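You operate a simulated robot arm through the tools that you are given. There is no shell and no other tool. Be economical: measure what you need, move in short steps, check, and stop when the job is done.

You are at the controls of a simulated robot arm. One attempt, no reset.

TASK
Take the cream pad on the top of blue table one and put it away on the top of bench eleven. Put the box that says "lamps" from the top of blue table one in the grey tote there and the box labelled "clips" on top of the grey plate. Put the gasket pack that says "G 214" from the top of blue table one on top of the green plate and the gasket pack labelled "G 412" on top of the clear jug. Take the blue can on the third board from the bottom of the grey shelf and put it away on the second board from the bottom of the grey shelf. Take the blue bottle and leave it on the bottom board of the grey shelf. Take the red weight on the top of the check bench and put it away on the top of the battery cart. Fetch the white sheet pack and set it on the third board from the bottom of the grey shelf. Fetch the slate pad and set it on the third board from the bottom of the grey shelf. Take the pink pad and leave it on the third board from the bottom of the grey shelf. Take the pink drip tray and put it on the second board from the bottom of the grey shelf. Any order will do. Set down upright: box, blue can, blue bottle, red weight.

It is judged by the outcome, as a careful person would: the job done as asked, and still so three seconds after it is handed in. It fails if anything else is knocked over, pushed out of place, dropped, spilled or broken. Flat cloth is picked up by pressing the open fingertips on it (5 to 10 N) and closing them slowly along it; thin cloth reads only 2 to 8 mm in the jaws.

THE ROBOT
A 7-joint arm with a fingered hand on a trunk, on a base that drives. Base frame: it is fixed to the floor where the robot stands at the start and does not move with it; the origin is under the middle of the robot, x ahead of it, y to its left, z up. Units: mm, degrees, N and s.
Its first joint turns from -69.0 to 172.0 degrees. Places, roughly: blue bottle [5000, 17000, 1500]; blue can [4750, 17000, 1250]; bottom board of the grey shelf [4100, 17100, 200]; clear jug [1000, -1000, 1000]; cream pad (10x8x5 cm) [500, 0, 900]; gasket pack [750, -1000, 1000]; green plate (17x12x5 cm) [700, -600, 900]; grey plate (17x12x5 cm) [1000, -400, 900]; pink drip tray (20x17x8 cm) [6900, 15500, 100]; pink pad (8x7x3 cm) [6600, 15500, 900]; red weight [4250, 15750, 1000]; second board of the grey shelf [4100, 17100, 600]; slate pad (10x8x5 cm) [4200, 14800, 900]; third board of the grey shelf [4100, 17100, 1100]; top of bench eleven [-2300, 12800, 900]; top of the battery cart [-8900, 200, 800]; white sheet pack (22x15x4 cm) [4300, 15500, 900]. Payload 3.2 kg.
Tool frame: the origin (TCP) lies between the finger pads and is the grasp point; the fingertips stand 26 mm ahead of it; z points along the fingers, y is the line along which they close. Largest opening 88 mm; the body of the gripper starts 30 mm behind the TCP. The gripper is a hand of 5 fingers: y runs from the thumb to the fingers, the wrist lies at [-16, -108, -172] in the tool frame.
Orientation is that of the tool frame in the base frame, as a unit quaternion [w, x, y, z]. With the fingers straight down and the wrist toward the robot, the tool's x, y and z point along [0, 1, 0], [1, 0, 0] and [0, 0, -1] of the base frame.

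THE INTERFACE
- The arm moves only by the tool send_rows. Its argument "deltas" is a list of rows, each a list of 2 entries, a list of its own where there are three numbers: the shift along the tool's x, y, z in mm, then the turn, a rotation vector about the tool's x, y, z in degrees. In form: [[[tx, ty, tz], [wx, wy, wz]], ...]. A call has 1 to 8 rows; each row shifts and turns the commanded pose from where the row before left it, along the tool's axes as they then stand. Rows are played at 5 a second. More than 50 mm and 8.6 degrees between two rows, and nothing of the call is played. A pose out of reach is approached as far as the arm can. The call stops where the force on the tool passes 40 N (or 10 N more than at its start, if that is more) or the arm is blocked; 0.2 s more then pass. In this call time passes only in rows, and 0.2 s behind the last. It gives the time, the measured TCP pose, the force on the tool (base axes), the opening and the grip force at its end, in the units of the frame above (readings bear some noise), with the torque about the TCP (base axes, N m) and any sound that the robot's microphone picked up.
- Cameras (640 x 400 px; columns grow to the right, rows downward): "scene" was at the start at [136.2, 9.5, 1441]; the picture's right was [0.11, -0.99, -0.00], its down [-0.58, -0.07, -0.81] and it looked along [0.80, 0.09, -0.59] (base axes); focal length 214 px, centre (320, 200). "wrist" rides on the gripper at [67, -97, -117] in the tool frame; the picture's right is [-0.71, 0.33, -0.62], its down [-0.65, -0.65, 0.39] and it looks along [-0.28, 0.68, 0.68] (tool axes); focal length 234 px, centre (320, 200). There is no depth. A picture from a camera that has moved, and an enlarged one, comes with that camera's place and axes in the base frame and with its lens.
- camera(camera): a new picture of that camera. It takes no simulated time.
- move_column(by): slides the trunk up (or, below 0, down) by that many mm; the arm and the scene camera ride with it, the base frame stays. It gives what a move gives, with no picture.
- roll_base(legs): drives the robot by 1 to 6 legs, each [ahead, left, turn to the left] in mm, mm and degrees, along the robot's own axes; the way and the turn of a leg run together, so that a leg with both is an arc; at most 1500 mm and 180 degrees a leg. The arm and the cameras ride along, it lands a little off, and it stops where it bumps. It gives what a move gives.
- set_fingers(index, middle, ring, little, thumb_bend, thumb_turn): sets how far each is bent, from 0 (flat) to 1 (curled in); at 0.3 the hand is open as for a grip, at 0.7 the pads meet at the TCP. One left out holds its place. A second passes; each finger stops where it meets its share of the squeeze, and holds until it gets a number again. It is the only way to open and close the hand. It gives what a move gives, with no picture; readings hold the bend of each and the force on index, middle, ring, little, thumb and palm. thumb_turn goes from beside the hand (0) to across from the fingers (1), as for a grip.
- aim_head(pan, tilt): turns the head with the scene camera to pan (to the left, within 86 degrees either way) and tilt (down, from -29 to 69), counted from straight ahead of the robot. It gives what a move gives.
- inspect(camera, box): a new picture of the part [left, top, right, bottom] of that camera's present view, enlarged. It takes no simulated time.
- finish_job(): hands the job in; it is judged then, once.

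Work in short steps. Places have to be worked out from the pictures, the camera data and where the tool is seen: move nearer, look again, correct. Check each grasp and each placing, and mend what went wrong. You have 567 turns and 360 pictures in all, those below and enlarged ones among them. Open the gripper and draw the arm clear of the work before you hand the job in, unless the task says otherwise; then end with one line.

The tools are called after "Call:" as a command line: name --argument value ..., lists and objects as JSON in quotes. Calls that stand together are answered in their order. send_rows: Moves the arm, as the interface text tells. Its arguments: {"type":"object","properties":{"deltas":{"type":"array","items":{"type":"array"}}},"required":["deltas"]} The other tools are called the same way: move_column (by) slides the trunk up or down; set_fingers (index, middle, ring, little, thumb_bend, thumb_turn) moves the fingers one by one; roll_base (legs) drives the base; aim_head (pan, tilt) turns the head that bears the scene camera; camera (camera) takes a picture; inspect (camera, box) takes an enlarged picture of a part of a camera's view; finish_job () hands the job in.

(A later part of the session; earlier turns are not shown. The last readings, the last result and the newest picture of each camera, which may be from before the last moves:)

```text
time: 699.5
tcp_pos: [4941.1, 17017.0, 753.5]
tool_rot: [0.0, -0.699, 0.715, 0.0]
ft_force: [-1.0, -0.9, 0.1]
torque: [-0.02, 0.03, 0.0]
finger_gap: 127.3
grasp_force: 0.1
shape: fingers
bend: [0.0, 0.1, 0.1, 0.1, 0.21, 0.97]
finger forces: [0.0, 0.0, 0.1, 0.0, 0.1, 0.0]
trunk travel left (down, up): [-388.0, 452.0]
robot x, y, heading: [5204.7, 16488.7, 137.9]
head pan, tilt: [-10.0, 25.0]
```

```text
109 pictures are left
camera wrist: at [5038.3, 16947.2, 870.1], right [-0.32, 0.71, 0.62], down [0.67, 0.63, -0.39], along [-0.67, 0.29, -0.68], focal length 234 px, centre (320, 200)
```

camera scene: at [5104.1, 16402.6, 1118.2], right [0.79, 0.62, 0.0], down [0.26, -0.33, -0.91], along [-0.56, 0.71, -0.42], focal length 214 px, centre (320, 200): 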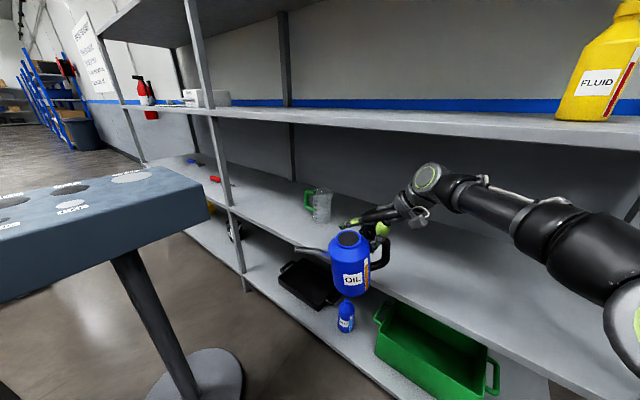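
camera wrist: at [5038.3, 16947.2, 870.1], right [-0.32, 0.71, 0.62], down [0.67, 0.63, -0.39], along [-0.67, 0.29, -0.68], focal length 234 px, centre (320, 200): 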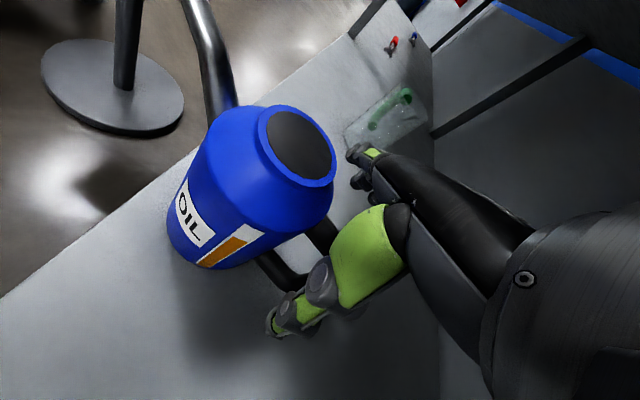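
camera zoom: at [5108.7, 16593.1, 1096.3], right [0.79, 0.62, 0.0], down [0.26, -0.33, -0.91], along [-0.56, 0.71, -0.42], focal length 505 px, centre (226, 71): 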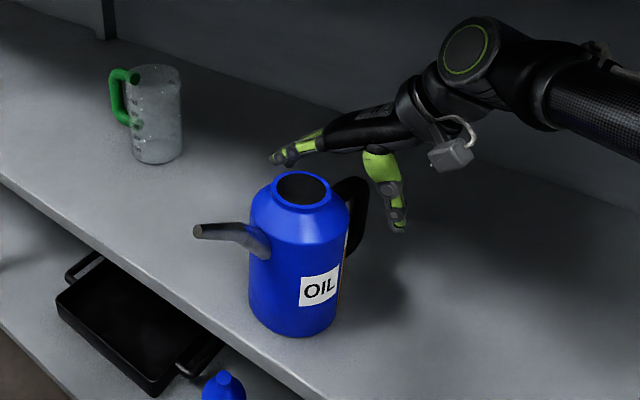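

The can stands upright and free. I raise the hand clear of it and pull out.

Call:
move_column --by 58

Call:
inspect --camera "scene" --box '[240, 130, 480, 340]'

```text
time: 700.5
tcp_pos: [4941.1, 17016.5, 810.7]
tool_rot: [-0.001, -0.699, 0.715, 0.001]
ft_force: [0.4, 0.3, -1.0]
torque: [0.01, 0.01, 0.02]
finger_gap: 127.3
grasp_force: 0.2
shape: fingers
bend: [0.0, 0.1, 0.1, 0.1, 0.21, 0.97]
finger forces: [0.0, 0.1, 0.1, 0.1, 0.0, 0.0]
trunk travel left (down, up): [-446.0, 394.0]
robot x, y, heading: [5203.8, 16485.8, 138.0]
head pan, tilt: [-10.0, 25.0]
```

```text
1.90 times, centred on (360, 235) of scene
camera zoom: at [5108.7, 16593.3, 1154.3], right [0.79, 0.62, 0.0], down [0.26, -0.33, -0.91], along [-0.56, 0.71, -0.42], focal length 408 px, centre (244, 133)
```

zoom: 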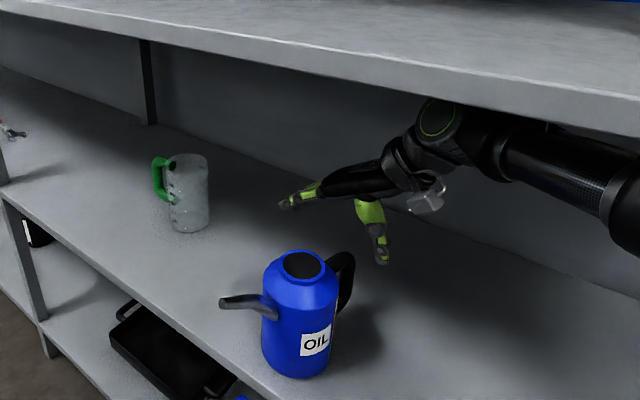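

Call:
roll_base --legs '[[-74, -67, 0], [-303, 292, 0]]'

Call:
camera --camera "scene"

```text
time: 703.7
tcp_pos: [5067.7, 16608.8, 811.6]
tool_rot: [-0.001, -0.699, 0.715, 0.0]
ft_force: [-0.3, 0.0, 0.7]
torque: [0.03, 0.02, -0.01]
finger_gap: 127.3
grasp_force: 0.1
shape: fingers
bend: [0.0, 0.1, 0.1, 0.1, 0.21, 0.97]
finger forces: [0.0, 0.0, 0.0, 0.0, 0.0, 0.1]
trunk travel left (down, up): [-446.0, 394.0]
robot x, y, heading: [5331.1, 16081.7, 138.3]
head pan, tilt: [-10.0, 25.0]
```

```text
107 pictures are left
camera scene: at [5234.8, 16186.5, 1154.4], right [0.79, 0.62, 0.0], down [0.26, -0.33, -0.91], along [-0.56, 0.71, -0.42], focal length 214 px, centre (320, 200)
```

scene: 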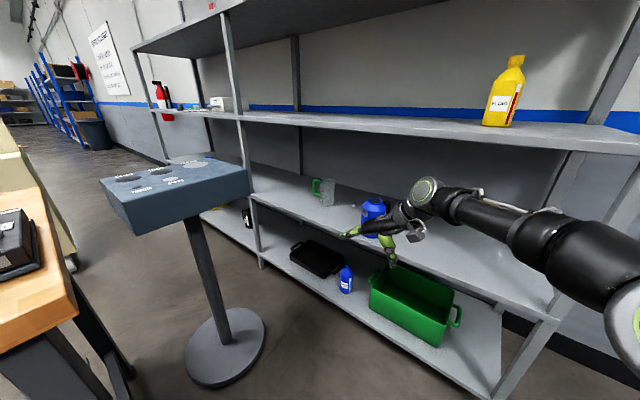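

The oil can is done. I raise the trunk, straighten the hand, and drive round the north end of bench 2 to its east side.

Call:
move_column --by 390

Call:
send_rows --deltas '[[[0, 0, 0], [0, 0, 8]], [[0, 0, 0], [0, 0, 8]], [[0, 0, 0], [0, 0, 8]], [[0, 0, 0], [0, 0, 8]], [[0, 0, 0], [0, 0, 8]]]'

Call:
roll_base --legs '[[0, 0, -138], [0, 380, 0], [1450, 0, 0], [1250, 0, 0]]'

Call:
aim_head --pan -70 --tilt 30

Call:
camera --camera "scene"

```text
time: 707.5
tcp_pos: [5066.7, 16610.1, 1201.5]
tool_rot: [0.0, -0.7, 0.714, 0.0]
ft_force: [-0.3, 0.1, -0.1]
torque: [-0.01, 0.02, -0.01]
finger_gap: 127.4
grasp_force: 0.1
shape: fingers
bend: [0.0, 0.1, 0.1, 0.1, 0.21, 0.97]
finger forces: [0.0, 0.1, 0.0, 0.0, 0.0, 0.0]
trunk travel left (down, up): [-836.0, 4.0]
robot x, y, heading: [5327.0, 16080.9, 138.1]
head pan, tilt: [-10.0, 25.0]
```

```text
time: 708.7
tcp_pos: [5067.6, 16609.2, 1200.6]
tool_rot: [0.001, -0.412, 0.911, 0.0]
ft_force: [0.8, -0.5, 0.2]
torque: [0.02, 0.0, 0.0]
finger_gap: 127.2
grasp_force: 0.0
shape: fingers
bend: [0.0, 0.1, 0.1, 0.1, 0.21, 0.97]
finger forces: [0.0, 0.0, 0.1, 0.0, 0.0, 0.0]
trunk travel left (down, up): [-836.0, 4.0]
robot x, y, heading: [5331.4, 16083.1, 138.1]
head pan, tilt: [-10.0, 25.0]
```

```text
time: 729.5
tcp_pos: [8555.6, 16094.9, 1200.6]
tool_rot: [-0.001, 0.725, 0.689, 0.0]
ft_force: [0.4, -0.5, -0.7]
torque: [-0.03, 0.01, -0.01]
finger_gap: 127.4
grasp_force: 0.0
shape: fingers
bend: [0.0, 0.1, 0.1, 0.1, 0.21, 0.97]
finger forces: [0.0, 0.0, 0.0, 0.0, 0.0, 0.0]
trunk travel left (down, up): [-836.0, 4.0]
robot x, y, heading: [8022.0, 16348.8, -3.7]
head pan, tilt: [-10.0, 25.0]
```

```text
time: 730.8
tcp_pos: [8555.4, 16096.1, 1200.3]
tool_rot: [0.001, 0.725, 0.689, 0.0]
ft_force: [0.2, -0.3, 0.1]
torque: [-0.02, 0.02, -0.03]
finger_gap: 127.4
grasp_force: 0.1
shape: fingers
bend: [0.0, 0.1, 0.1, 0.1, 0.21, 0.97]
finger forces: [0.0, 0.1, 0.0, 0.1, 0.1, 0.1]
trunk travel left (down, up): [-836.0, 4.0]
robot x, y, heading: [8025.2, 16347.3, -3.6]
head pan, tilt: [-70.0, 30.0]
```

```text
106 pictures are left
camera scene: at [8097.6, 16258.1, 1536.4], right [-0.96, -0.28, 0.0], down [-0.14, 0.48, -0.87], along [0.24, -0.83, -0.5], focal length 214 px, centre (320, 200)
```

scene: 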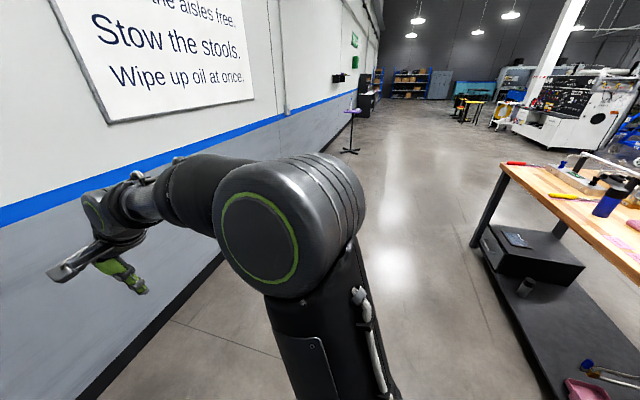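

Call:
roll_base --legs '[[0, 0, 178], [0, 900, 0]]'

Call:
aim_head --pan 0 --tilt 35

Call:
camera --camera "scene"

```text
time: 742.8
tcp_pos: [7396.6, 15736.0, 1200.4]
tool_rot: [0.0, -0.663, 0.749, 0.0]
ft_force: [0.7, -0.2, 0.3]
torque: [0.0, 0.0, -0.02]
finger_gap: 127.1
grasp_force: 0.0
shape: fingers
bend: [0.0, 0.1, 0.1, 0.1, 0.21, 0.97]
finger forces: [0.0, 0.0, 0.1, 0.0, 0.0, 0.1]
trunk travel left (down, up): [-836.0, 4.0]
robot x, y, heading: [7911.7, 15446.6, 172.7]
head pan, tilt: [-70.0, 30.0]
```

```text
time: 744.2
tcp_pos: [7396.7, 15736.0, 1201.1]
tool_rot: [0.0, -0.663, 0.749, 0.001]
ft_force: [-1.0, -0.1, 0.6]
torque: [-0.01, -0.01, 0.02]
finger_gap: 127.3
grasp_force: 0.0
shape: fingers
bend: [0.0, 0.1, 0.1, 0.1, 0.21, 0.97]
finger forces: [0.0, 0.0, 0.0, 0.0, 0.0, 0.0]
trunk travel left (down, up): [-836.0, 4.0]
robot x, y, heading: [7911.4, 15446.9, 172.3]
head pan, tilt: [0.0, 35.0]
```

```text
105 pictures are left
camera scene: at [7772.4, 15465.2, 1528.6], right [0.13, 0.99, 0.0], down [0.57, -0.08, -0.82], along [-0.81, 0.11, -0.57], focal length 214 px, centre (320, 200)
```

scene: 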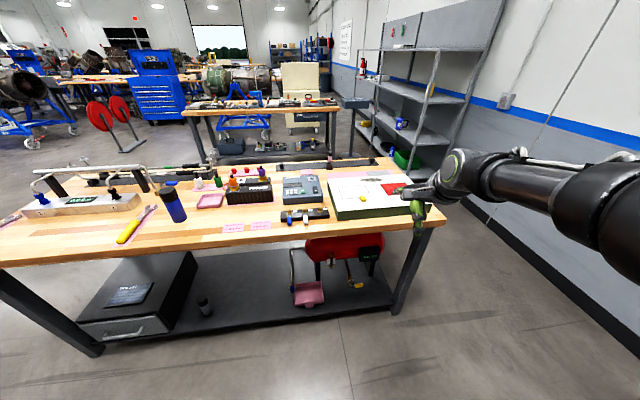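

Call:
inspect --camera "scene" --box '[160, 160, 340, 250]'

Call:
inspect --camera "scene" --box '[260, 230, 400, 330]'

```text
3.56 times, centred on (250, 205) of scene
camera zoom: at [7772.4, 15465.2, 1528.6], right [0.13, 0.99, 0.0], down [0.57, -0.08, -0.82], along [-0.81, 0.11, -0.57], focal length 763 px, centre (569, 182)
```

zoom: 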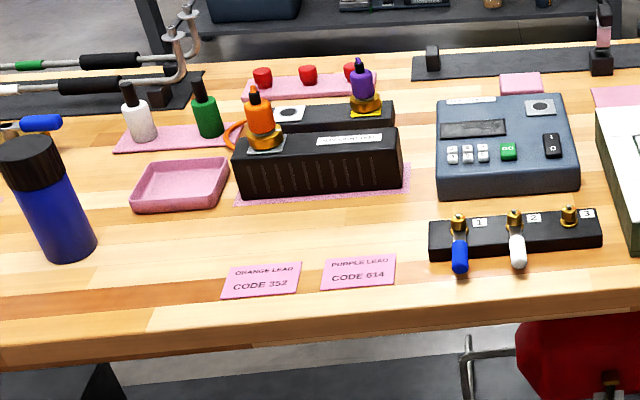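

```text
4.00 times, centred on (330, 280) of scene
camera zoom: at [7772.4, 15465.2, 1528.6], right [0.13, 0.99, 0.0], down [0.57, -0.08, -0.82], along [-0.81, 0.11, -0.57], focal length 858 px, centre (280, -120)
```

zoom: 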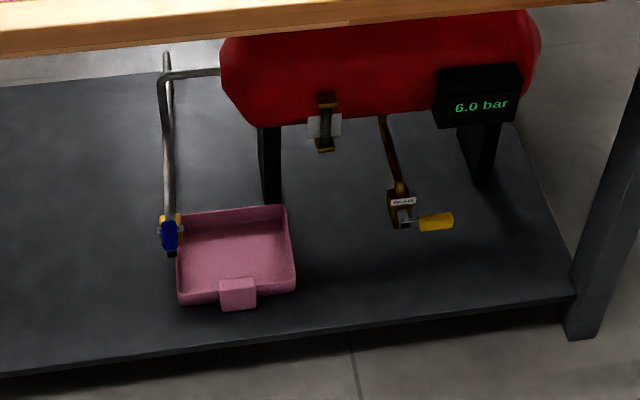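

The tray has an upright tab on its east side (≈(7007,15497), z 130–212); the pink pad is at about (6606,15539), nearer the west side. I lower the trunk fully here to test the low reach for the tray.

Call:
move_column --by -400

Call:
move_column --by -400

Call:
send_rows --deltas '[[[0, 0, 40], [0, 0, 0]], [[0, 0, 40], [0, 0, 0]], [[0, 0, 40], [0, 0, 0]], [[0, 0, 40], [0, 0, 0]]]'

Call:
aim_head --pan 0 --tilt 20

Call:
camera --camera "scene"

```text
time: 748.0
tcp_pos: [7396.7, 15736.7, 800.5]
tool_rot: [0.0, -0.663, 0.749, 0.0]
ft_force: [0.6, -0.3, -0.2]
torque: [0.0, 0.03, 0.03]
finger_gap: 127.4
grasp_force: 0.1
shape: fingers
bend: [0.0, 0.1, 0.1, 0.1, 0.21, 0.97]
finger forces: [0.0, 0.1, 0.0, 0.0, 0.0, 0.1]
trunk travel left (down, up): [-436.0, 404.0]
robot x, y, heading: [7909.8, 15446.3, 172.2]
head pan, tilt: [0.0, 35.0]
```

```text
time: 751.9
tcp_pos: [7397.4, 15736.5, 400.0]
tool_rot: [0.0, -0.663, 0.748, 0.0]
ft_force: [0.9, -0.2, 0.2]
torque: [0.02, 0.03, -0.01]
finger_gap: 127.5
grasp_force: 0.1
shape: fingers
bend: [0.0, 0.1, 0.1, 0.1, 0.21, 0.97]
finger forces: [0.0, 0.0, 0.1, 0.0, 0.1, 0.0]
trunk travel left (down, up): [-36.0, 804.0]
robot x, y, heading: [7914.5, 15449.7, 172.5]
head pan, tilt: [0.0, 35.0]
```

```text
time: 752.9
tcp_pos: [7395.7, 15741.2, 240.2]
tool_rot: [-0.001, -0.663, 0.749, 0.001]
ft_force: [-0.2, 0.4, 0.1]
torque: [0.03, 0.02, 0.0]
finger_gap: 127.3
grasp_force: 0.1
shape: fingers
bend: [0.0, 0.1, 0.1, 0.1, 0.21, 0.97]
finger forces: [0.0, 0.0, 0.0, 0.1, 0.0, 0.0]
trunk travel left (down, up): [-36.0, 804.0]
robot x, y, heading: [7909.1, 15446.1, 172.5]
head pan, tilt: [0.0, 35.0]
```

```text
time: 753.6
tcp_pos: [7395.9, 15740.9, 240.4]
tool_rot: [0.0, -0.663, 0.748, 0.001]
ft_force: [0.1, -0.4, -0.5]
torque: [0.02, 0.01, 0.0]
finger_gap: 127.6
grasp_force: 0.1
shape: fingers
bend: [0.0, 0.1, 0.1, 0.1, 0.21, 0.97]
finger forces: [0.0, 0.0, 0.1, 0.1, 0.1, 0.0]
trunk travel left (down, up): [-36.0, 804.0]
robot x, y, heading: [7909.4, 15443.0, 172.3]
head pan, tilt: [0.0, 20.0]
```

```text
102 pictures are left
camera scene: at [7767.4, 15465.7, 752.4], right [0.13, 0.99, 0.0], down [0.34, -0.05, -0.94], along [-0.93, 0.12, -0.34], focal length 214 px, centre (320, 200)
```

scene: 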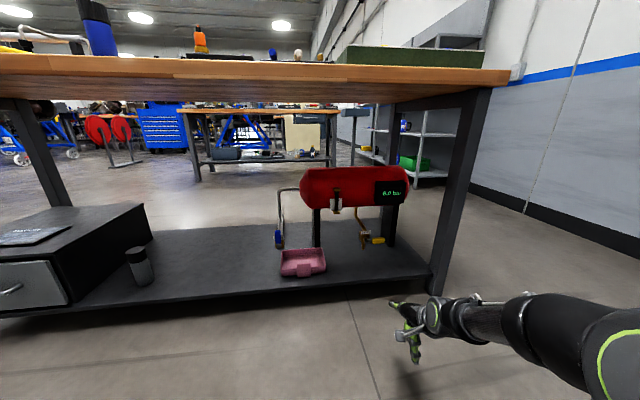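

Low reach works fine. I zoom on the tray from here.

Call:
inspect --camera "scene" --box '[250, 160, 430, 290]'

```text
3.08 times, centred on (340, 225) of scene
camera zoom: at [7767.4, 15465.7, 752.4], right [0.13, 0.99, 0.0], down [0.34, -0.05, -0.94], along [-0.93, 0.12, -0.34], focal length 660 px, centre (258, 123)
```

zoom: 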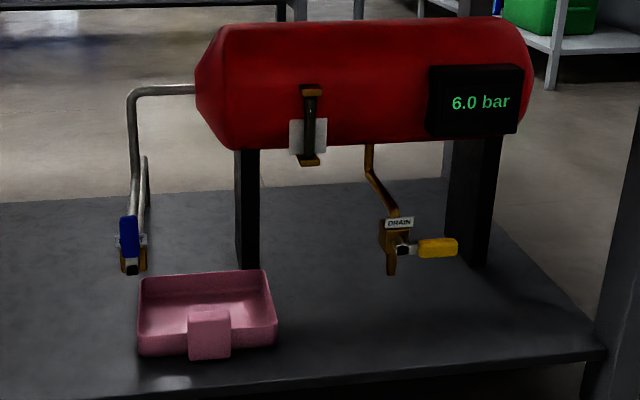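

The tab is a block about 60×30×67 at (7001,15493), top z≈197; a valve hangs beside the tray's left-back corner, so I'll draw the tray out before lifting. I bring the hand over the tab.

Call:
set_fingers --index 0.42 --middle 0.42 --ring 0.42 --little 0.42 --thumb_bend 0.4

Call:
send_rows --deltas '[[[0, 0, -25], [0, 0, -5]]]'

Call:
roll_base --legs '[[0, 299, 0], [340, 0, 0]]'

Call:
camera --camera "scene"

Call:
camera --camera "wrist"

```text
time: 754.6
tcp_pos: [7395.5, 15740.1, 240.0]
tool_rot: [-0.001, -0.663, 0.749, 0.0]
ft_force: [-0.5, 0.2, 0.1]
torque: [-0.01, 0.01, -0.02]
finger_gap: 65.2
grasp_force: 0.0
shape: fingers
bend: [0.42, 0.42, 0.42, 0.42, 0.4, 0.97]
finger forces: [0.0, 0.0, 0.0, 0.0, 0.0, 0.0]
trunk travel left (down, up): [-36.0, 804.0]
robot x, y, heading: [7909.1, 15449.0, 172.7]
head pan, tilt: [0.0, 20.0]
```

```text
time: 755.0
tcp_pos: [7395.7, 15740.5, 266.4]
tool_rot: [0.0, -0.696, 0.718, 0.0]
ft_force: [1.0, -0.1, -0.2]
torque: [-0.01, -0.02, 0.0]
finger_gap: 65.5
grasp_force: 0.1
shape: fingers
bend: [0.42, 0.42, 0.42, 0.42, 0.4, 0.97]
finger forces: [0.0, 0.1, 0.0, 0.1, 0.1, 0.1]
trunk travel left (down, up): [-36.0, 804.0]
robot x, y, heading: [7913.5, 15446.6, 172.4]
head pan, tilt: [0.0, 20.0]
```

```text
time: 758.9
tcp_pos: [7022.2, 15485.8, 265.8]
tool_rot: [-0.001, -0.696, 0.718, 0.0]
ft_force: [0.0, 0.6, -0.1]
torque: [0.04, 0.0, 0.0]
finger_gap: 65.2
grasp_force: 0.0
shape: fingers
bend: [0.42, 0.42, 0.42, 0.42, 0.4, 0.97]
finger forces: [0.1, 0.0, 0.0, 0.0, 0.1, 0.0]
trunk travel left (down, up): [-36.0, 804.0]
robot x, y, heading: [7534.5, 15195.0, 172.7]
head pan, tilt: [0.0, 20.0]
```

```text
100 pictures are left
camera scene: at [7393.3, 15211.5, 752.4], right [0.13, 0.99, 0.0], down [0.34, -0.04, -0.94], along [-0.93, 0.12, -0.34], focal length 214 px, centre (320, 200)
```

scene: 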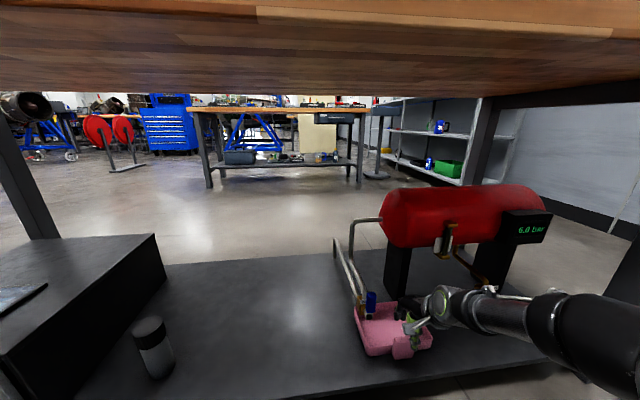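

```text
99 pictures are left
camera wrist: at [7117.0, 15415.3, 383.0], right [-0.31, 0.72, 0.62], down [0.67, 0.63, -0.39], along [-0.67, 0.3, -0.68], focal length 234 px, centre (320, 200)
```

wrist: 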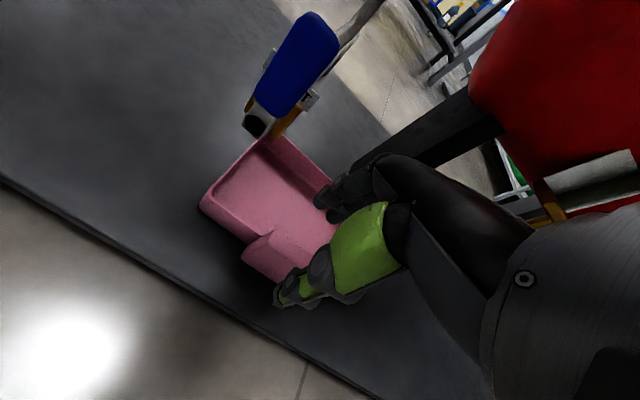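

Aligned within 20 mm. I correct and lower onto the tab.

Call:
send_rows --deltas '[[[-7, 20, 0], [0, 0, 0]], [[0, 0, 25], [0, 0, 0]], [[0, 0, 20], [0, 0, 0]]]'

Call:
camera --camera "wrist"

Call:
inspect --camera "scene" --box '[330, 270, 460, 370]'

```text
time: 759.7
tcp_pos: [6999.1, 15492.1, 222.1]
tool_rot: [-0.001, -0.696, 0.718, 0.001]
ft_force: [0.8, -0.1, -0.3]
torque: [-0.03, -0.01, 0.01]
finger_gap: 65.2
grasp_force: 0.1
shape: fingers
bend: [0.42, 0.42, 0.42, 0.42, 0.4, 0.97]
finger forces: [0.1, 0.0, 0.1, 0.0, 0.0, 0.0]
trunk travel left (down, up): [-36.0, 804.0]
robot x, y, heading: [7534.4, 15192.7, 172.6]
head pan, tilt: [0.0, 20.0]
```

```text
98 pictures are left
camera wrist: at [7095.6, 15422.7, 339.4], right [-0.31, 0.72, 0.62], down [0.67, 0.63, -0.39], along [-0.67, 0.3, -0.68], focal length 234 px, centre (320, 200)
```

wrist: 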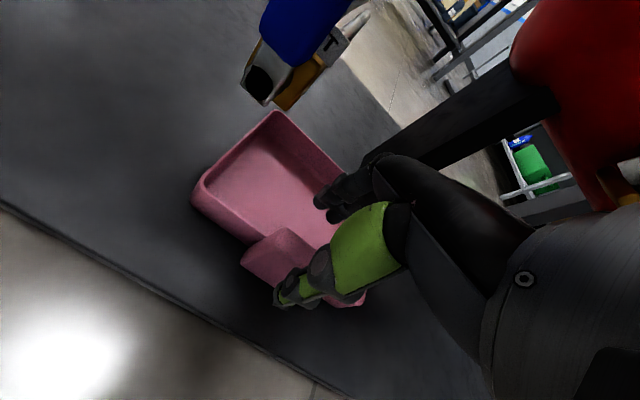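

```text
4.00 times, centred on (395, 320) of scene
camera zoom: at [7393.4, 15211.5, 752.5], right [0.13, 0.99, 0.0], down [0.34, -0.04, -0.94], along [-0.93, 0.12, -0.34], focal length 858 px, centre (20, -280)
```

zoom: 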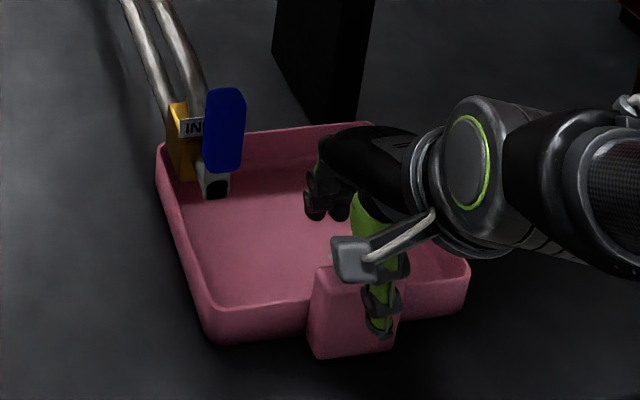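

Call:
send_rows --deltas '[[[0, 0, 18], [0, 0, 0]], [[0, 0, 14], [0, 0, 0]], [[0, 0, 8], [0, 0, 0]]]'

Call:
set_fingers --index 0.72 --middle 0.72 --ring 0.72 --little 0.7 --thumb_bend 0.7

Call:
send_rows --deltas '[[[0, 0, -8], [0, 0, 0]], [[0, 0, -8], [0, 0, 0]]]'

Call:
inspect --camera "scene" --box '[330, 270, 460, 370]'

```text
time: 760.5
tcp_pos: [7000.6, 15493.3, 180.4]
tool_rot: [0.0, -0.697, 0.717, 0.0]
ft_force: [-0.3, -0.3, -0.2]
torque: [0.0, -0.02, 0.03]
finger_gap: 65.5
grasp_force: 0.1
shape: fingers
bend: [0.42, 0.42, 0.42, 0.42, 0.4, 0.97]
finger forces: [0.0, 0.0, 0.1, 0.1, 0.0, 0.1]
trunk travel left (down, up): [-36.0, 804.0]
robot x, y, heading: [7535.4, 15194.2, 172.6]
head pan, tilt: [0.0, 20.0]
```

```text
time: 761.5
tcp_pos: [7001.5, 15492.9, 180.8]
tool_rot: [0.0, -0.696, 0.718, -0.001]
ft_force: [-0.4, -1.0, 0.3]
torque: [-0.01, 0.17, 0.11]
finger_gap: 20.0
grasp_force: 12.0
shape: fingers
bend: [0.71, 0.65, 0.71, 0.7, 0.61, 0.96]
finger forces: [5.2, 3.8, 3.0, 0.1, 12.7, 0.0]
trunk travel left (down, up): [-36.0, 804.0]
robot x, y, heading: [7533.4, 15191.8, 172.8]
head pan, tilt: [0.0, 20.0]
```

```text
time: 762.1
tcp_pos: [7001.3, 15493.8, 197.2]
tool_rot: [0.001, -0.696, 0.718, -0.001]
ft_force: [0.2, -0.2, -2.0]
torque: [-0.01, 0.0, 0.05]
finger_gap: 19.5
grasp_force: 10.4
shape: fingers
bend: [0.71, 0.66, 0.71, 0.7, 0.62, 0.95]
finger forces: [5.1, 3.3, 2.4, 0.0, 11.0, 0.0]
trunk travel left (down, up): [-36.0, 804.0]
robot x, y, heading: [7535.4, 15195.5, 172.5]
head pan, tilt: [0.0, 20.0]
```

```text
4.00 times, centred on (395, 320) of scene
camera zoom: at [7393.1, 15211.7, 752.3], right [0.13, 0.99, 0.0], down [0.34, -0.04, -0.94], along [-0.93, 0.12, -0.34], focal length 858 px, centre (20, -280)
```

zoom: 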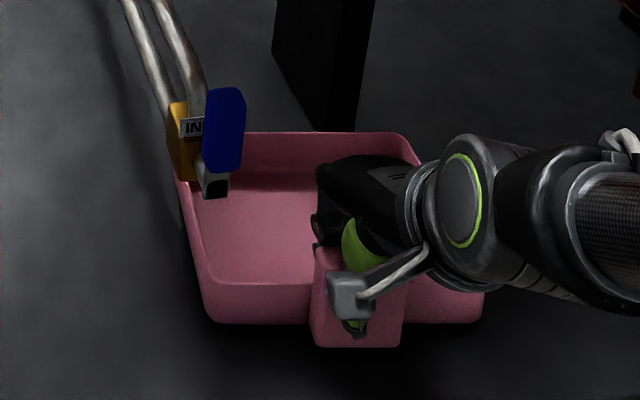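

It lifts. I tighten the grip and draw the tray out eastward before raising it.

Call:
set_fingers --index 0.8 --middle 0.8 --ring 0.8 --thumb_bend 0.78

Call:
roll_base --legs '[[-300, 0, 0]]'

Call:
camera --camera "scene"

```text
time: 763.1
tcp_pos: [6999.2, 15493.3, 196.0]
tool_rot: [0.0, -0.696, 0.718, -0.001]
ft_force: [-0.4, -0.3, -1.9]
torque: [-0.12, -0.14, -0.02]
finger_gap: 18.9
grasp_force: 23.9
shape: fingers
bend: [0.73, 0.75, 0.79, 0.7, 0.61, 0.9]
finger forces: [12.4, 6.7, 5.1, 0.1, 23.8, 0.1]
trunk travel left (down, up): [-36.0, 804.0]
robot x, y, heading: [7538.1, 15194.4, 172.7]
head pan, tilt: [0.0, 20.0]
```

```text
time: 765.1
tcp_pos: [7296.3, 15458.2, 196.6]
tool_rot: [0.001, -0.694, 0.72, 0.0]
ft_force: [-0.6, 0.1, -3.4]
torque: [-0.09, -0.12, 0.0]
finger_gap: 19.1
grasp_force: 24.3
shape: fingers
bend: [0.73, 0.76, 0.79, 0.7, 0.61, 0.9]
finger forces: [12.4, 6.5, 5.0, 0.0, 23.6, 0.1]
trunk travel left (down, up): [-36.0, 804.0]
robot x, y, heading: [7830.2, 15153.5, 172.3]
head pan, tilt: [0.0, 20.0]
```

```text
95 pictures are left
camera scene: at [7687.2, 15173.4, 752.3], right [0.14, 0.99, 0.0], down [0.34, -0.05, -0.94], along [-0.93, 0.13, -0.34], focal length 214 px, centre (320, 200)
```

scene: 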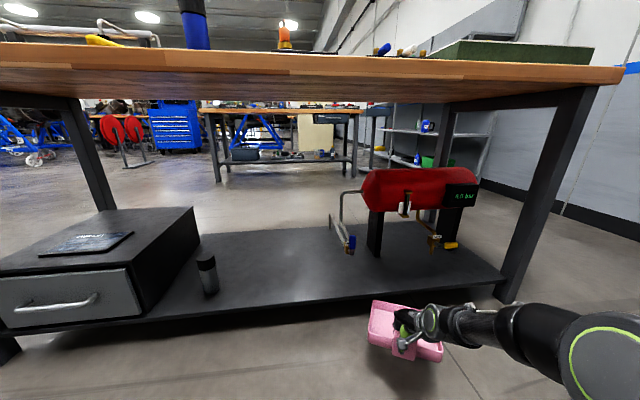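

The tray is out and held. I raise it to second-board height and drive back round to the shelf.

Call:
move_column --by 400

Call:
move_column --by 140

Call:
inspect --camera "scene" --box '[340, 270, 500, 390]'

Call:
roll_base --legs '[[0, -1280, 0], [1200, 0, 0]]'

```text
time: 769.0
tcp_pos: [7295.7, 15457.7, 596.2]
tool_rot: [0.0, -0.694, 0.72, 0.0]
ft_force: [-1.0, 0.2, -2.7]
torque: [-0.07, -0.09, 0.02]
finger_gap: 18.7
grasp_force: 23.3
shape: fingers
bend: [0.73, 0.76, 0.79, 0.7, 0.61, 0.9]
finger forces: [12.4, 6.7, 5.0, 0.0, 23.6, 0.1]
trunk travel left (down, up): [-436.0, 404.0]
robot x, y, heading: [7831.1, 15155.5, 172.3]
head pan, tilt: [0.0, 20.0]
```

```text
time: 770.6
tcp_pos: [7295.4, 15458.0, 736.4]
tool_rot: [0.001, -0.694, 0.72, 0.0]
ft_force: [-0.7, 0.6, -3.4]
torque: [-0.08, -0.17, 0.04]
finger_gap: 18.5
grasp_force: 24.2
shape: fingers
bend: [0.73, 0.76, 0.79, 0.7, 0.61, 0.9]
finger forces: [12.4, 6.5, 4.9, 0.1, 23.5, 0.0]
trunk travel left (down, up): [-576.0, 264.0]
robot x, y, heading: [7828.8, 15152.8, 172.1]
head pan, tilt: [0.0, 20.0]
```

```text
3.33 times, centred on (420, 330) of scene
camera zoom: at [7686.8, 15173.7, 1292.3], right [0.14, 0.99, 0.0], down [0.34, -0.05, -0.94], along [-0.93, 0.13, -0.34], focal length 715 px, centre (-13, -233)
```

zoom: 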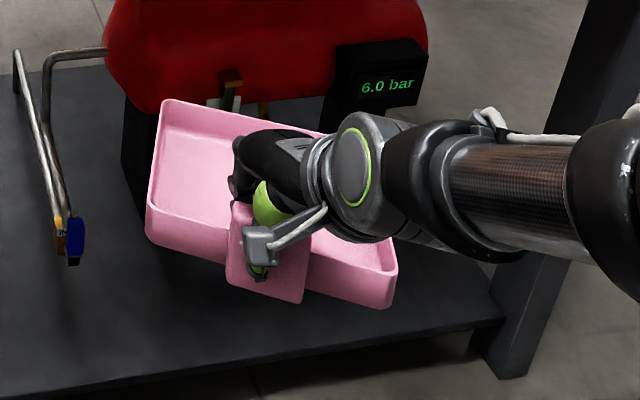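

```text
time: 782.8
tcp_pos: [6308.0, 16925.8, 735.7]
tool_rot: [0.001, -0.689, 0.724, 0.0]
ft_force: [-0.2, -0.6, -3.1]
torque: [-0.07, -0.08, 0.0]
finger_gap: 18.9
grasp_force: 24.7
shape: fingers
bend: [0.73, 0.76, 0.79, 0.7, 0.61, 0.9]
finger forces: [12.3, 6.6, 4.9, 0.0, 23.5, 0.0]
trunk travel left (down, up): [-576.0, 264.0]
robot x, y, heading: [6836.6, 16613.1, 171.5]
head pan, tilt: [0.0, 20.0]
```

The tray has rolled a little in the grip but is secure. I continue: shift, turn to face the shelf side and step round.

Call:
roll_base --legs '[[250, 180, 0], [0, 0, -81.5], [0, 640, 0], [-370, 0, 0]]'

Call:
aim_head --pan -15 --tilt 30

Call:
camera --camera "scene"

```text
time: 793.6
tcp_pos: [6151.8, 16690.8, 736.9]
tool_rot: [0.001, -0.034, 0.999, 0.0]
ft_force: [0.7, 0.2, -2.5]
torque: [-0.06, 0.08, 0.01]
finger_gap: 18.3
grasp_force: 21.0
shape: fingers
bend: [0.74, 0.76, 0.79, 0.7, 0.61, 0.9]
finger forces: [11.4, 5.5, 4.1, 0.0, 20.8, 0.0]
trunk travel left (down, up): [-576.0, 264.0]
robot x, y, heading: [5905.4, 16126.3, 88.3]
head pan, tilt: [0.0, 20.0]
```

```text
time: 794.4
tcp_pos: [6150.4, 16691.3, 735.8]
tool_rot: [0.0, -0.035, 0.999, -0.001]
ft_force: [0.5, 0.5, -2.4]
torque: [-0.14, 0.09, -0.03]
finger_gap: 18.6
grasp_force: 20.5
shape: fingers
bend: [0.74, 0.76, 0.79, 0.7, 0.61, 0.9]
finger forces: [11.4, 5.6, 4.1, 0.1, 20.7, 0.0]
trunk travel left (down, up): [-576.0, 264.0]
robot x, y, heading: [5906.4, 16125.0, 88.3]
head pan, tilt: [-15.0, 30.0]
```

```text
93 pictures are left
camera scene: at [5932.3, 16264.9, 1276.3], right [0.96, -0.29, 0.0], down [-0.14, -0.48, -0.87], along [0.25, 0.83, -0.5], focal length 214 px, centre (320, 200)
```

scene: 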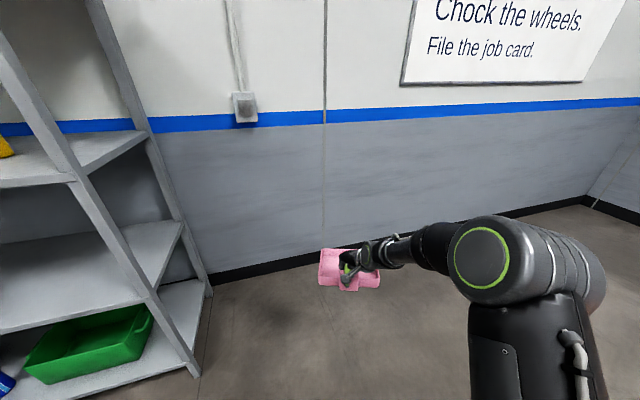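

Call:
inspect --camera "scene" --box '[300, 220, 420, 310]'

Call:
camera --camera "wrist"

```text
4.44 times, centred on (360, 265) of scene
camera zoom: at [5932.3, 16264.9, 1276.3], right [0.96, -0.29, 0.0], down [-0.14, -0.48, -0.87], along [0.25, 0.83, -0.5], focal length 953 px, centre (142, -89)
```

zoom: 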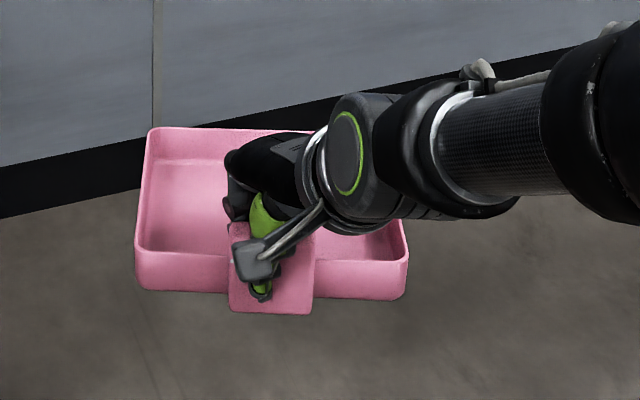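

```text
91 pictures are left
camera wrist: at [6091.4, 16589.4, 853.7], right [0.68, 0.38, 0.62], down [0.69, -0.61, -0.39], along [0.23, 0.7, -0.68], focal length 234 px, centre (320, 200)
```

wrist: 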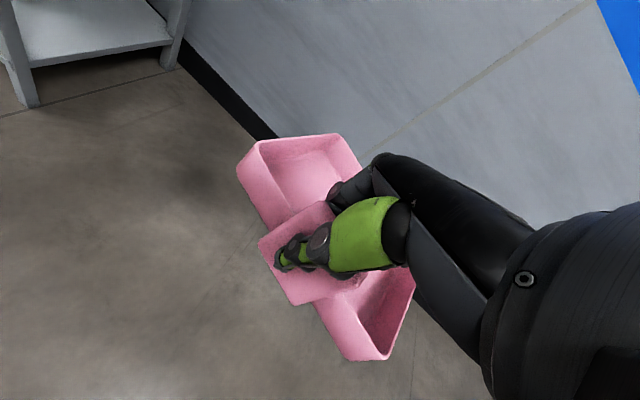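

The tray hangs nearly level. I back off a bit and slide left in front of the second board's free right part.

Call:
roll_base --legs '[[-90, 0, 1.7], [0, 880, 0]]'

Call:
camera --camera "scene"

```text
time: 799.6
tcp_pos: [5266.5, 16603.2, 735.5]
tool_rot: [0.0, -0.061, 0.998, 0.0]
ft_force: [-0.5, 0.6, -2.0]
torque: [-0.13, 0.06, 0.02]
finger_gap: 18.6
grasp_force: 21.2
shape: fingers
bend: [0.74, 0.76, 0.79, 0.7, 0.61, 0.9]
finger forces: [11.4, 5.7, 4.1, 0.0, 20.8, 0.0]
trunk travel left (down, up): [-576.0, 264.0]
robot x, y, heading: [5048.7, 16027.9, 91.2]
head pan, tilt: [-15.0, 30.0]
```

```text
90 pictures are left
camera scene: at [5071.9, 16164.4, 1276.3], right [0.97, -0.24, 0.0], down [-0.12, -0.49, -0.87], along [0.2, 0.84, -0.5], focal length 214 px, centre (320, 200)
```

scene: 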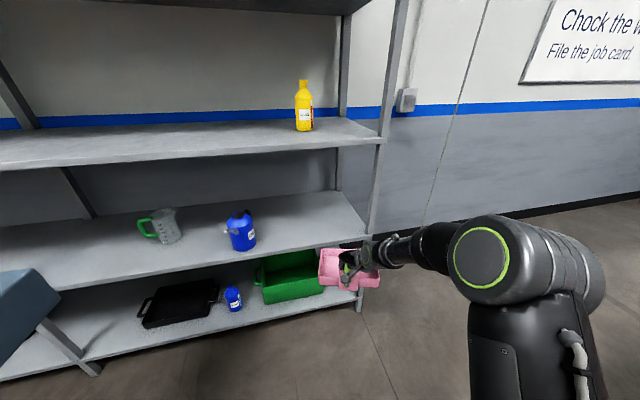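

Call:
roll_base --legs '[[330, 0, 0]]'

Call:
camera --camera "scene"

Call:
camera --camera "wrist"

```text
time: 801.8
tcp_pos: [5262.7, 16933.5, 734.9]
tool_rot: [0.0, -0.06, 0.998, -0.001]
ft_force: [-0.7, 0.1, -3.6]
torque: [-0.13, 0.1, 0.01]
finger_gap: 18.6
grasp_force: 20.9
shape: fingers
bend: [0.74, 0.76, 0.79, 0.7, 0.61, 0.9]
finger forces: [11.4, 5.6, 4.3, 0.0, 21.0, 0.0]
trunk travel left (down, up): [-576.0, 264.0]
robot x, y, heading: [5044.7, 16355.0, 91.2]
head pan, tilt: [-15.0, 30.0]
```

```text
89 pictures are left
camera scene: at [5065.4, 16496.9, 1276.2], right [0.97, -0.24, 0.0], down [-0.12, -0.49, -0.87], along [0.21, 0.84, -0.5], focal length 214 px, centre (320, 200)
```

scene: 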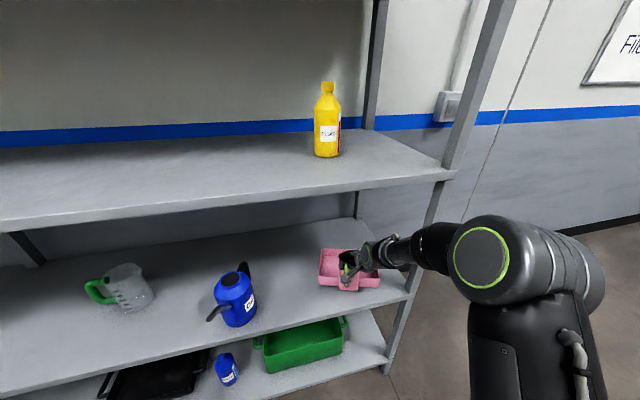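

```text
88 pictures are left
camera wrist: at [5208.1, 16828.7, 853.4], right [0.66, 0.42, 0.62], down [0.72, -0.57, -0.39], along [0.2, 0.71, -0.68], focal length 234 px, centre (320, 200)
```

wrist: 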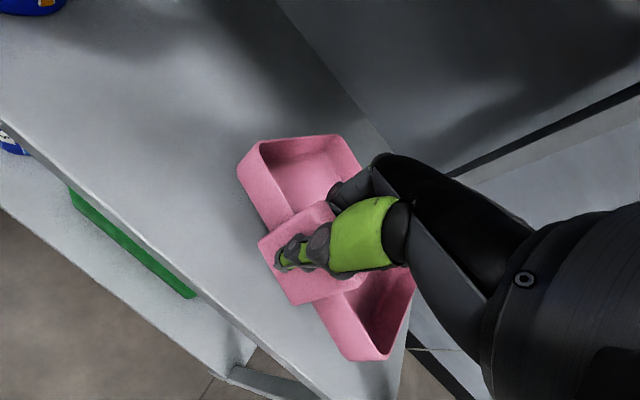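

I shift 55 to the left for margin, then lower.

Call:
roll_base --legs '[[18, 55, 0]]'

Call:
move_column --by -40

Call:
send_rows --deltas '[[[0, 0, 4], [0, 0, 0]], [[0, 0, 4], [0, 0, 0]], [[0, 0, 4], [0, 0, 0]]]'

Call:
inspect --camera "scene" --box '[240, 210, 440, 330]'

```text
time: 802.8
tcp_pos: [5205.5, 16949.5, 736.8]
tool_rot: [0.0, -0.059, 0.998, 0.0]
ft_force: [-0.1, -0.1, -2.7]
torque: [-0.13, 0.07, 0.01]
finger_gap: 18.6
grasp_force: 20.6
shape: fingers
bend: [0.74, 0.76, 0.79, 0.7, 0.61, 0.9]
finger forces: [11.3, 5.6, 4.4, 0.0, 21.1, 0.0]
trunk travel left (down, up): [-576.0, 264.0]
robot x, y, heading: [4985.2, 16374.3, 90.8]
head pan, tilt: [-15.0, 30.0]
```

```text
time: 803.6
tcp_pos: [5206.3, 16949.7, 697.7]
tool_rot: [0.0, -0.059, 0.998, 0.0]
ft_force: [0.7, -0.6, -2.4]
torque: [-0.09, 0.05, -0.02]
finger_gap: 18.6
grasp_force: 21.1
shape: fingers
bend: [0.74, 0.76, 0.79, 0.7, 0.61, 0.9]
finger forces: [11.6, 5.8, 4.3, 0.0, 21.3, 0.0]
trunk travel left (down, up): [-536.0, 304.0]
robot x, y, heading: [4993.0, 16374.9, 91.2]
head pan, tilt: [-15.0, 30.0]
```

```text
time: 804.4
tcp_pos: [5206.4, 16949.2, 684.9]
tool_rot: [0.0, -0.059, 0.998, 0.001]
ft_force: [0.0, -1.1, 0.4]
torque: [0.23, 0.0, -0.01]
finger_gap: 18.4
grasp_force: 24.0
shape: fingers
bend: [0.74, 0.76, 0.79, 0.7, 0.61, 0.9]
finger forces: [12.4, 7.8, 3.7, 0.0, 24.5, 0.0]
trunk travel left (down, up): [-536.0, 304.0]
robot x, y, heading: [4989.9, 16371.8, 91.5]
head pan, tilt: [-15.0, 30.0]
```

```text
3.20 times, centred on (340, 270) of scene
camera zoom: at [5008.9, 16512.3, 1236.4], right [0.97, -0.24, 0.0], down [-0.12, -0.49, -0.87], along [0.21, 0.84, -0.5], focal length 686 px, centre (256, -24)
```

zoom: 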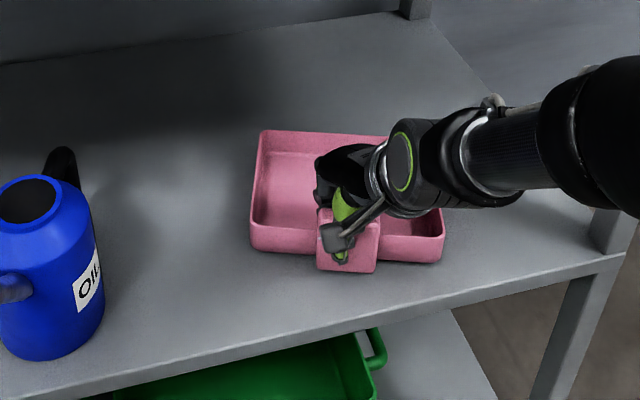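

Call:
send_rows --deltas '[[[0, 0, 3], [0, 0, 0]], [[0, 0, 3], [0, 0, 0]]]'

Call:
set_fingers --index 0.42 --middle 0.42 --ring 0.42 --little 0.42 --thumb_bend 0.4

Call:
move_column --by 75

Call:
inspect --camera "scene" --box '[200, 180, 460, 350]'

```text
time: 805.0
tcp_pos: [5206.0, 16948.9, 680.0]
tool_rot: [0.0, -0.06, 0.998, 0.0]
ft_force: [-0.7, -2.1, 2.8]
torque: [0.31, -0.01, -0.01]
finger_gap: 18.0
grasp_force: 25.9
shape: fingers
bend: [0.74, 0.76, 0.79, 0.7, 0.6, 0.9]
finger forces: [12.6, 8.9, 3.7, 0.0, 26.4, 0.1]
trunk travel left (down, up): [-536.0, 304.0]
robot x, y, heading: [4988.3, 16375.0, 91.2]
head pan, tilt: [-15.0, 30.0]
```

```text
time: 806.0
tcp_pos: [5206.0, 16950.1, 679.3]
tool_rot: [0.0, -0.059, 0.998, -0.001]
ft_force: [0.6, -0.5, -0.7]
torque: [-0.05, 0.01, 0.03]
finger_gap: 64.5
grasp_force: 0.0
shape: fingers
bend: [0.42, 0.42, 0.42, 0.42, 0.4, 0.97]
finger forces: [0.0, 0.0, 0.1, 0.1, 0.0, 0.0]
trunk travel left (down, up): [-536.0, 304.0]
robot x, y, heading: [4986.5, 16373.2, 91.1]
head pan, tilt: [-15.0, 30.0]
```

```text
time: 807.1
tcp_pos: [5205.3, 16949.3, 753.7]
tool_rot: [0.0, -0.059, 0.998, -0.001]
ft_force: [-0.7, 0.5, -0.2]
torque: [-0.03, 0.01, -0.02]
finger_gap: 64.6
grasp_force: 0.2
shape: fingers
bend: [0.42, 0.42, 0.42, 0.42, 0.4, 0.97]
finger forces: [0.1, 0.1, 0.1, 0.0, 0.1, 0.0]
trunk travel left (down, up): [-611.0, 229.0]
robot x, y, heading: [4990.7, 16377.6, 91.0]
head pan, tilt: [-15.0, 30.0]
```

```text
2.35 times, centred on (330, 265) of scene
camera zoom: at [5009.1, 16512.6, 1311.3], right [0.97, -0.24, 0.0], down [-0.12, -0.49, -0.87], along [0.21, 0.84, -0.5], focal length 505 px, centre (296, 47)
```

zoom: 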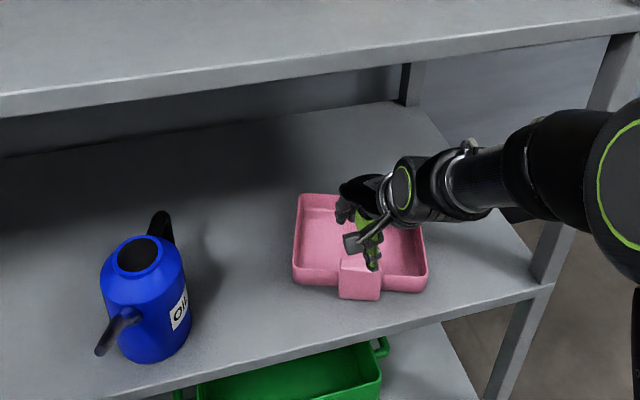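

The tray sits on the second board. I back out, raise, turn and go to bench 2's west side for the pink pad.

Call:
roll_base --legs '[[-350, 0, 0]]'

Call:
move_column --by 228

Call:
send_rows --deltas '[[[0, 0, -40], [0, 0, 0]], [[0, 0, -40], [0, 0, 0]], [[0, 0, -40], [0, 0, 0]], [[0, 0, -40], [0, 0, 0]]]'

Call:
roll_base --legs '[[0, 0, -91], [950, -275, 0]]'

Call:
aim_head --pan 0 --tilt 35

Call:
camera --camera "scene"

```text
time: 809.4
tcp_pos: [5212.9, 16605.3, 754.1]
tool_rot: [0.0, -0.058, 0.998, 0.0]
ft_force: [-0.7, 0.9, 0.5]
torque: [0.0, -0.03, 0.0]
finger_gap: 64.2
grasp_force: 0.1
shape: fingers
bend: [0.42, 0.42, 0.42, 0.42, 0.4, 0.97]
finger forces: [0.0, 0.0, 0.0, 0.1, 0.0, 0.1]
trunk travel left (down, up): [-611.0, 229.0]
robot x, y, heading: [4995.0, 16030.7, 91.0]
head pan, tilt: [-15.0, 30.0]
```

```text
time: 811.8
tcp_pos: [5213.6, 16605.7, 981.4]
tool_rot: [0.0, -0.058, 0.998, -0.001]
ft_force: [-0.3, -0.4, 0.9]
torque: [0.01, -0.01, -0.01]
finger_gap: 64.4
grasp_force: 0.1
shape: fingers
bend: [0.42, 0.42, 0.42, 0.42, 0.4, 0.97]
finger forces: [0.1, 0.0, 0.0, 0.0, 0.1, 0.1]
trunk travel left (down, up): [-839.0, 1.0]
robot x, y, heading: [4994.5, 16033.6, 90.8]
head pan, tilt: [-15.0, 30.0]
```

```text
time: 812.8
tcp_pos: [5212.2, 16605.2, 1143.2]
tool_rot: [0.001, -0.058, 0.998, 0.0]
ft_force: [0.7, 0.4, 0.2]
torque: [0.01, 0.04, 0.0]
finger_gap: 64.6
grasp_force: 0.1
shape: fingers
bend: [0.42, 0.42, 0.42, 0.42, 0.4, 0.97]
finger forces: [0.0, 0.0, 0.0, 0.1, 0.1, 0.0]
trunk travel left (down, up): [-839.0, 1.0]
robot x, y, heading: [4994.3, 16030.1, 90.9]
head pan, tilt: [-15.0, 30.0]
```

```text
time: 814.9
tcp_pos: [5471.6, 16417.2, 1142.5]
tool_rot: [0.0, 0.2, 0.98, 0.0]
ft_force: [0.1, -0.9, -0.6]
torque: [-0.01, 0.03, 0.0]
finger_gap: 64.6
grasp_force: 0.1
shape: fingers
bend: [0.42, 0.42, 0.42, 0.42, 0.4, 0.97]
finger forces: [0.0, 0.1, 0.0, 0.1, 0.0, 0.0]
trunk travel left (down, up): [-839.0, 1.0]
robot x, y, heading: [4998.0, 16023.6, 61.5]
head pan, tilt: [-15.0, 30.0]
stopped in leg 1: the robot was blocked; the commanded pose is now the measured one
```

```text
time: 815.7
tcp_pos: [5472.0, 16417.6, 1142.2]
tool_rot: [0.001, 0.2, 0.98, 0.001]
ft_force: [0.9, 0.3, 0.3]
torque: [0.02, 0.02, 0.01]
finger_gap: 64.6
grasp_force: 0.0
shape: fingers
bend: [0.42, 0.42, 0.42, 0.42, 0.4, 0.97]
finger forces: [0.0, 0.0, 0.0, 0.0, 0.1, 0.0]
trunk travel left (down, up): [-839.0, 1.0]
robot x, y, heading: [4998.1, 16028.9, 61.3]
head pan, tilt: [0.0, 35.0]
```

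```text
85 pictures are left
camera scene: at [5064.2, 16147.0, 1531.6], right [0.88, -0.48, 0.0], down [-0.28, -0.5, -0.82], along [0.39, 0.72, -0.57], focal length 214 px, centre (320, 200)
```

scene: 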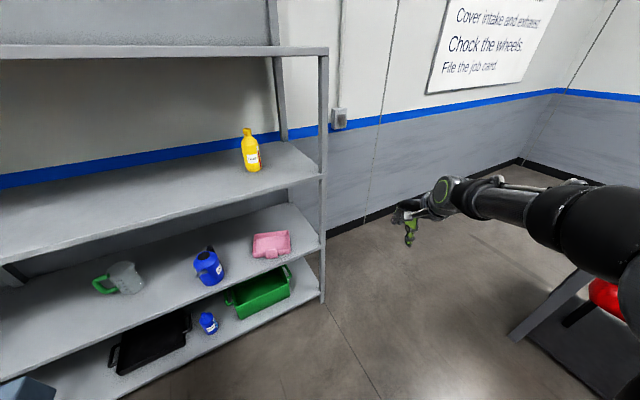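

A base corner touched the check bench's end. I move away to +x first, then finish the turn and check the bench.

Call:
roll_base --legs '[[130, -240, 0], [0, 0, -61], [700, -280, 0]]'

Call:
aim_head --pan 0 --tilt 35

Call:
camera --camera "scene"

```text
time: 824.0
tcp_pos: [6553.9, 15517.4, 1142.1]
tool_rot: [0.001, 0.674, 0.739, 0.001]
ft_force: [-1.0, -0.7, 0.4]
torque: [-0.02, -0.01, 0.01]
finger_gap: 64.7
grasp_force: 0.3
shape: fingers
bend: [0.42, 0.42, 0.42, 0.42, 0.4, 0.97]
finger forces: [0.0, 0.1, 0.1, 0.0, 0.1, 0.0]
trunk travel left (down, up): [-839.0, 1.0]
robot x, y, heading: [5985.0, 15751.1, -0.2]
head pan, tilt: [0.0, 35.0]
```

```text
time: 824.6
tcp_pos: [6553.7, 15516.8, 1141.9]
tool_rot: [0.0, 0.673, 0.74, -0.001]
ft_force: [-1.0, -0.4, 0.7]
torque: [0.01, -0.04, -0.01]
finger_gap: 64.7
grasp_force: 0.0
shape: fingers
bend: [0.42, 0.42, 0.42, 0.42, 0.4, 0.97]
finger forces: [0.0, 0.1, 0.0, 0.1, 0.0, 0.1]
trunk travel left (down, up): [-839.0, 1.0]
robot x, y, heading: [5985.9, 15743.8, -0.1]
head pan, tilt: [0.0, 35.0]
```

```text
84 pictures are left
camera scene: at [6122.8, 15745.6, 1531.6], right [-0.01, -1.0, 0.0], down [-0.57, 0.0, -0.82], along [0.82, -0.01, -0.57], focal length 214 px, centre (320, 200)
```

scene: 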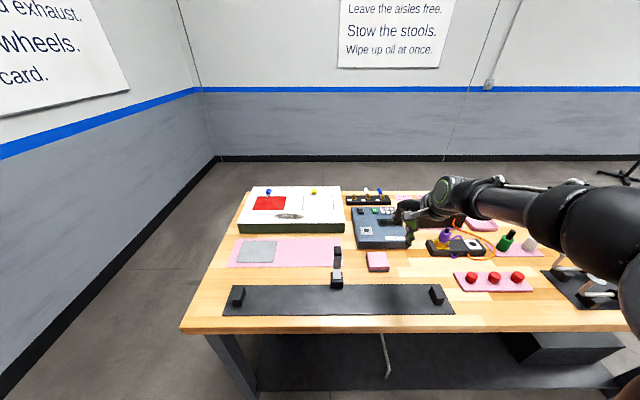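

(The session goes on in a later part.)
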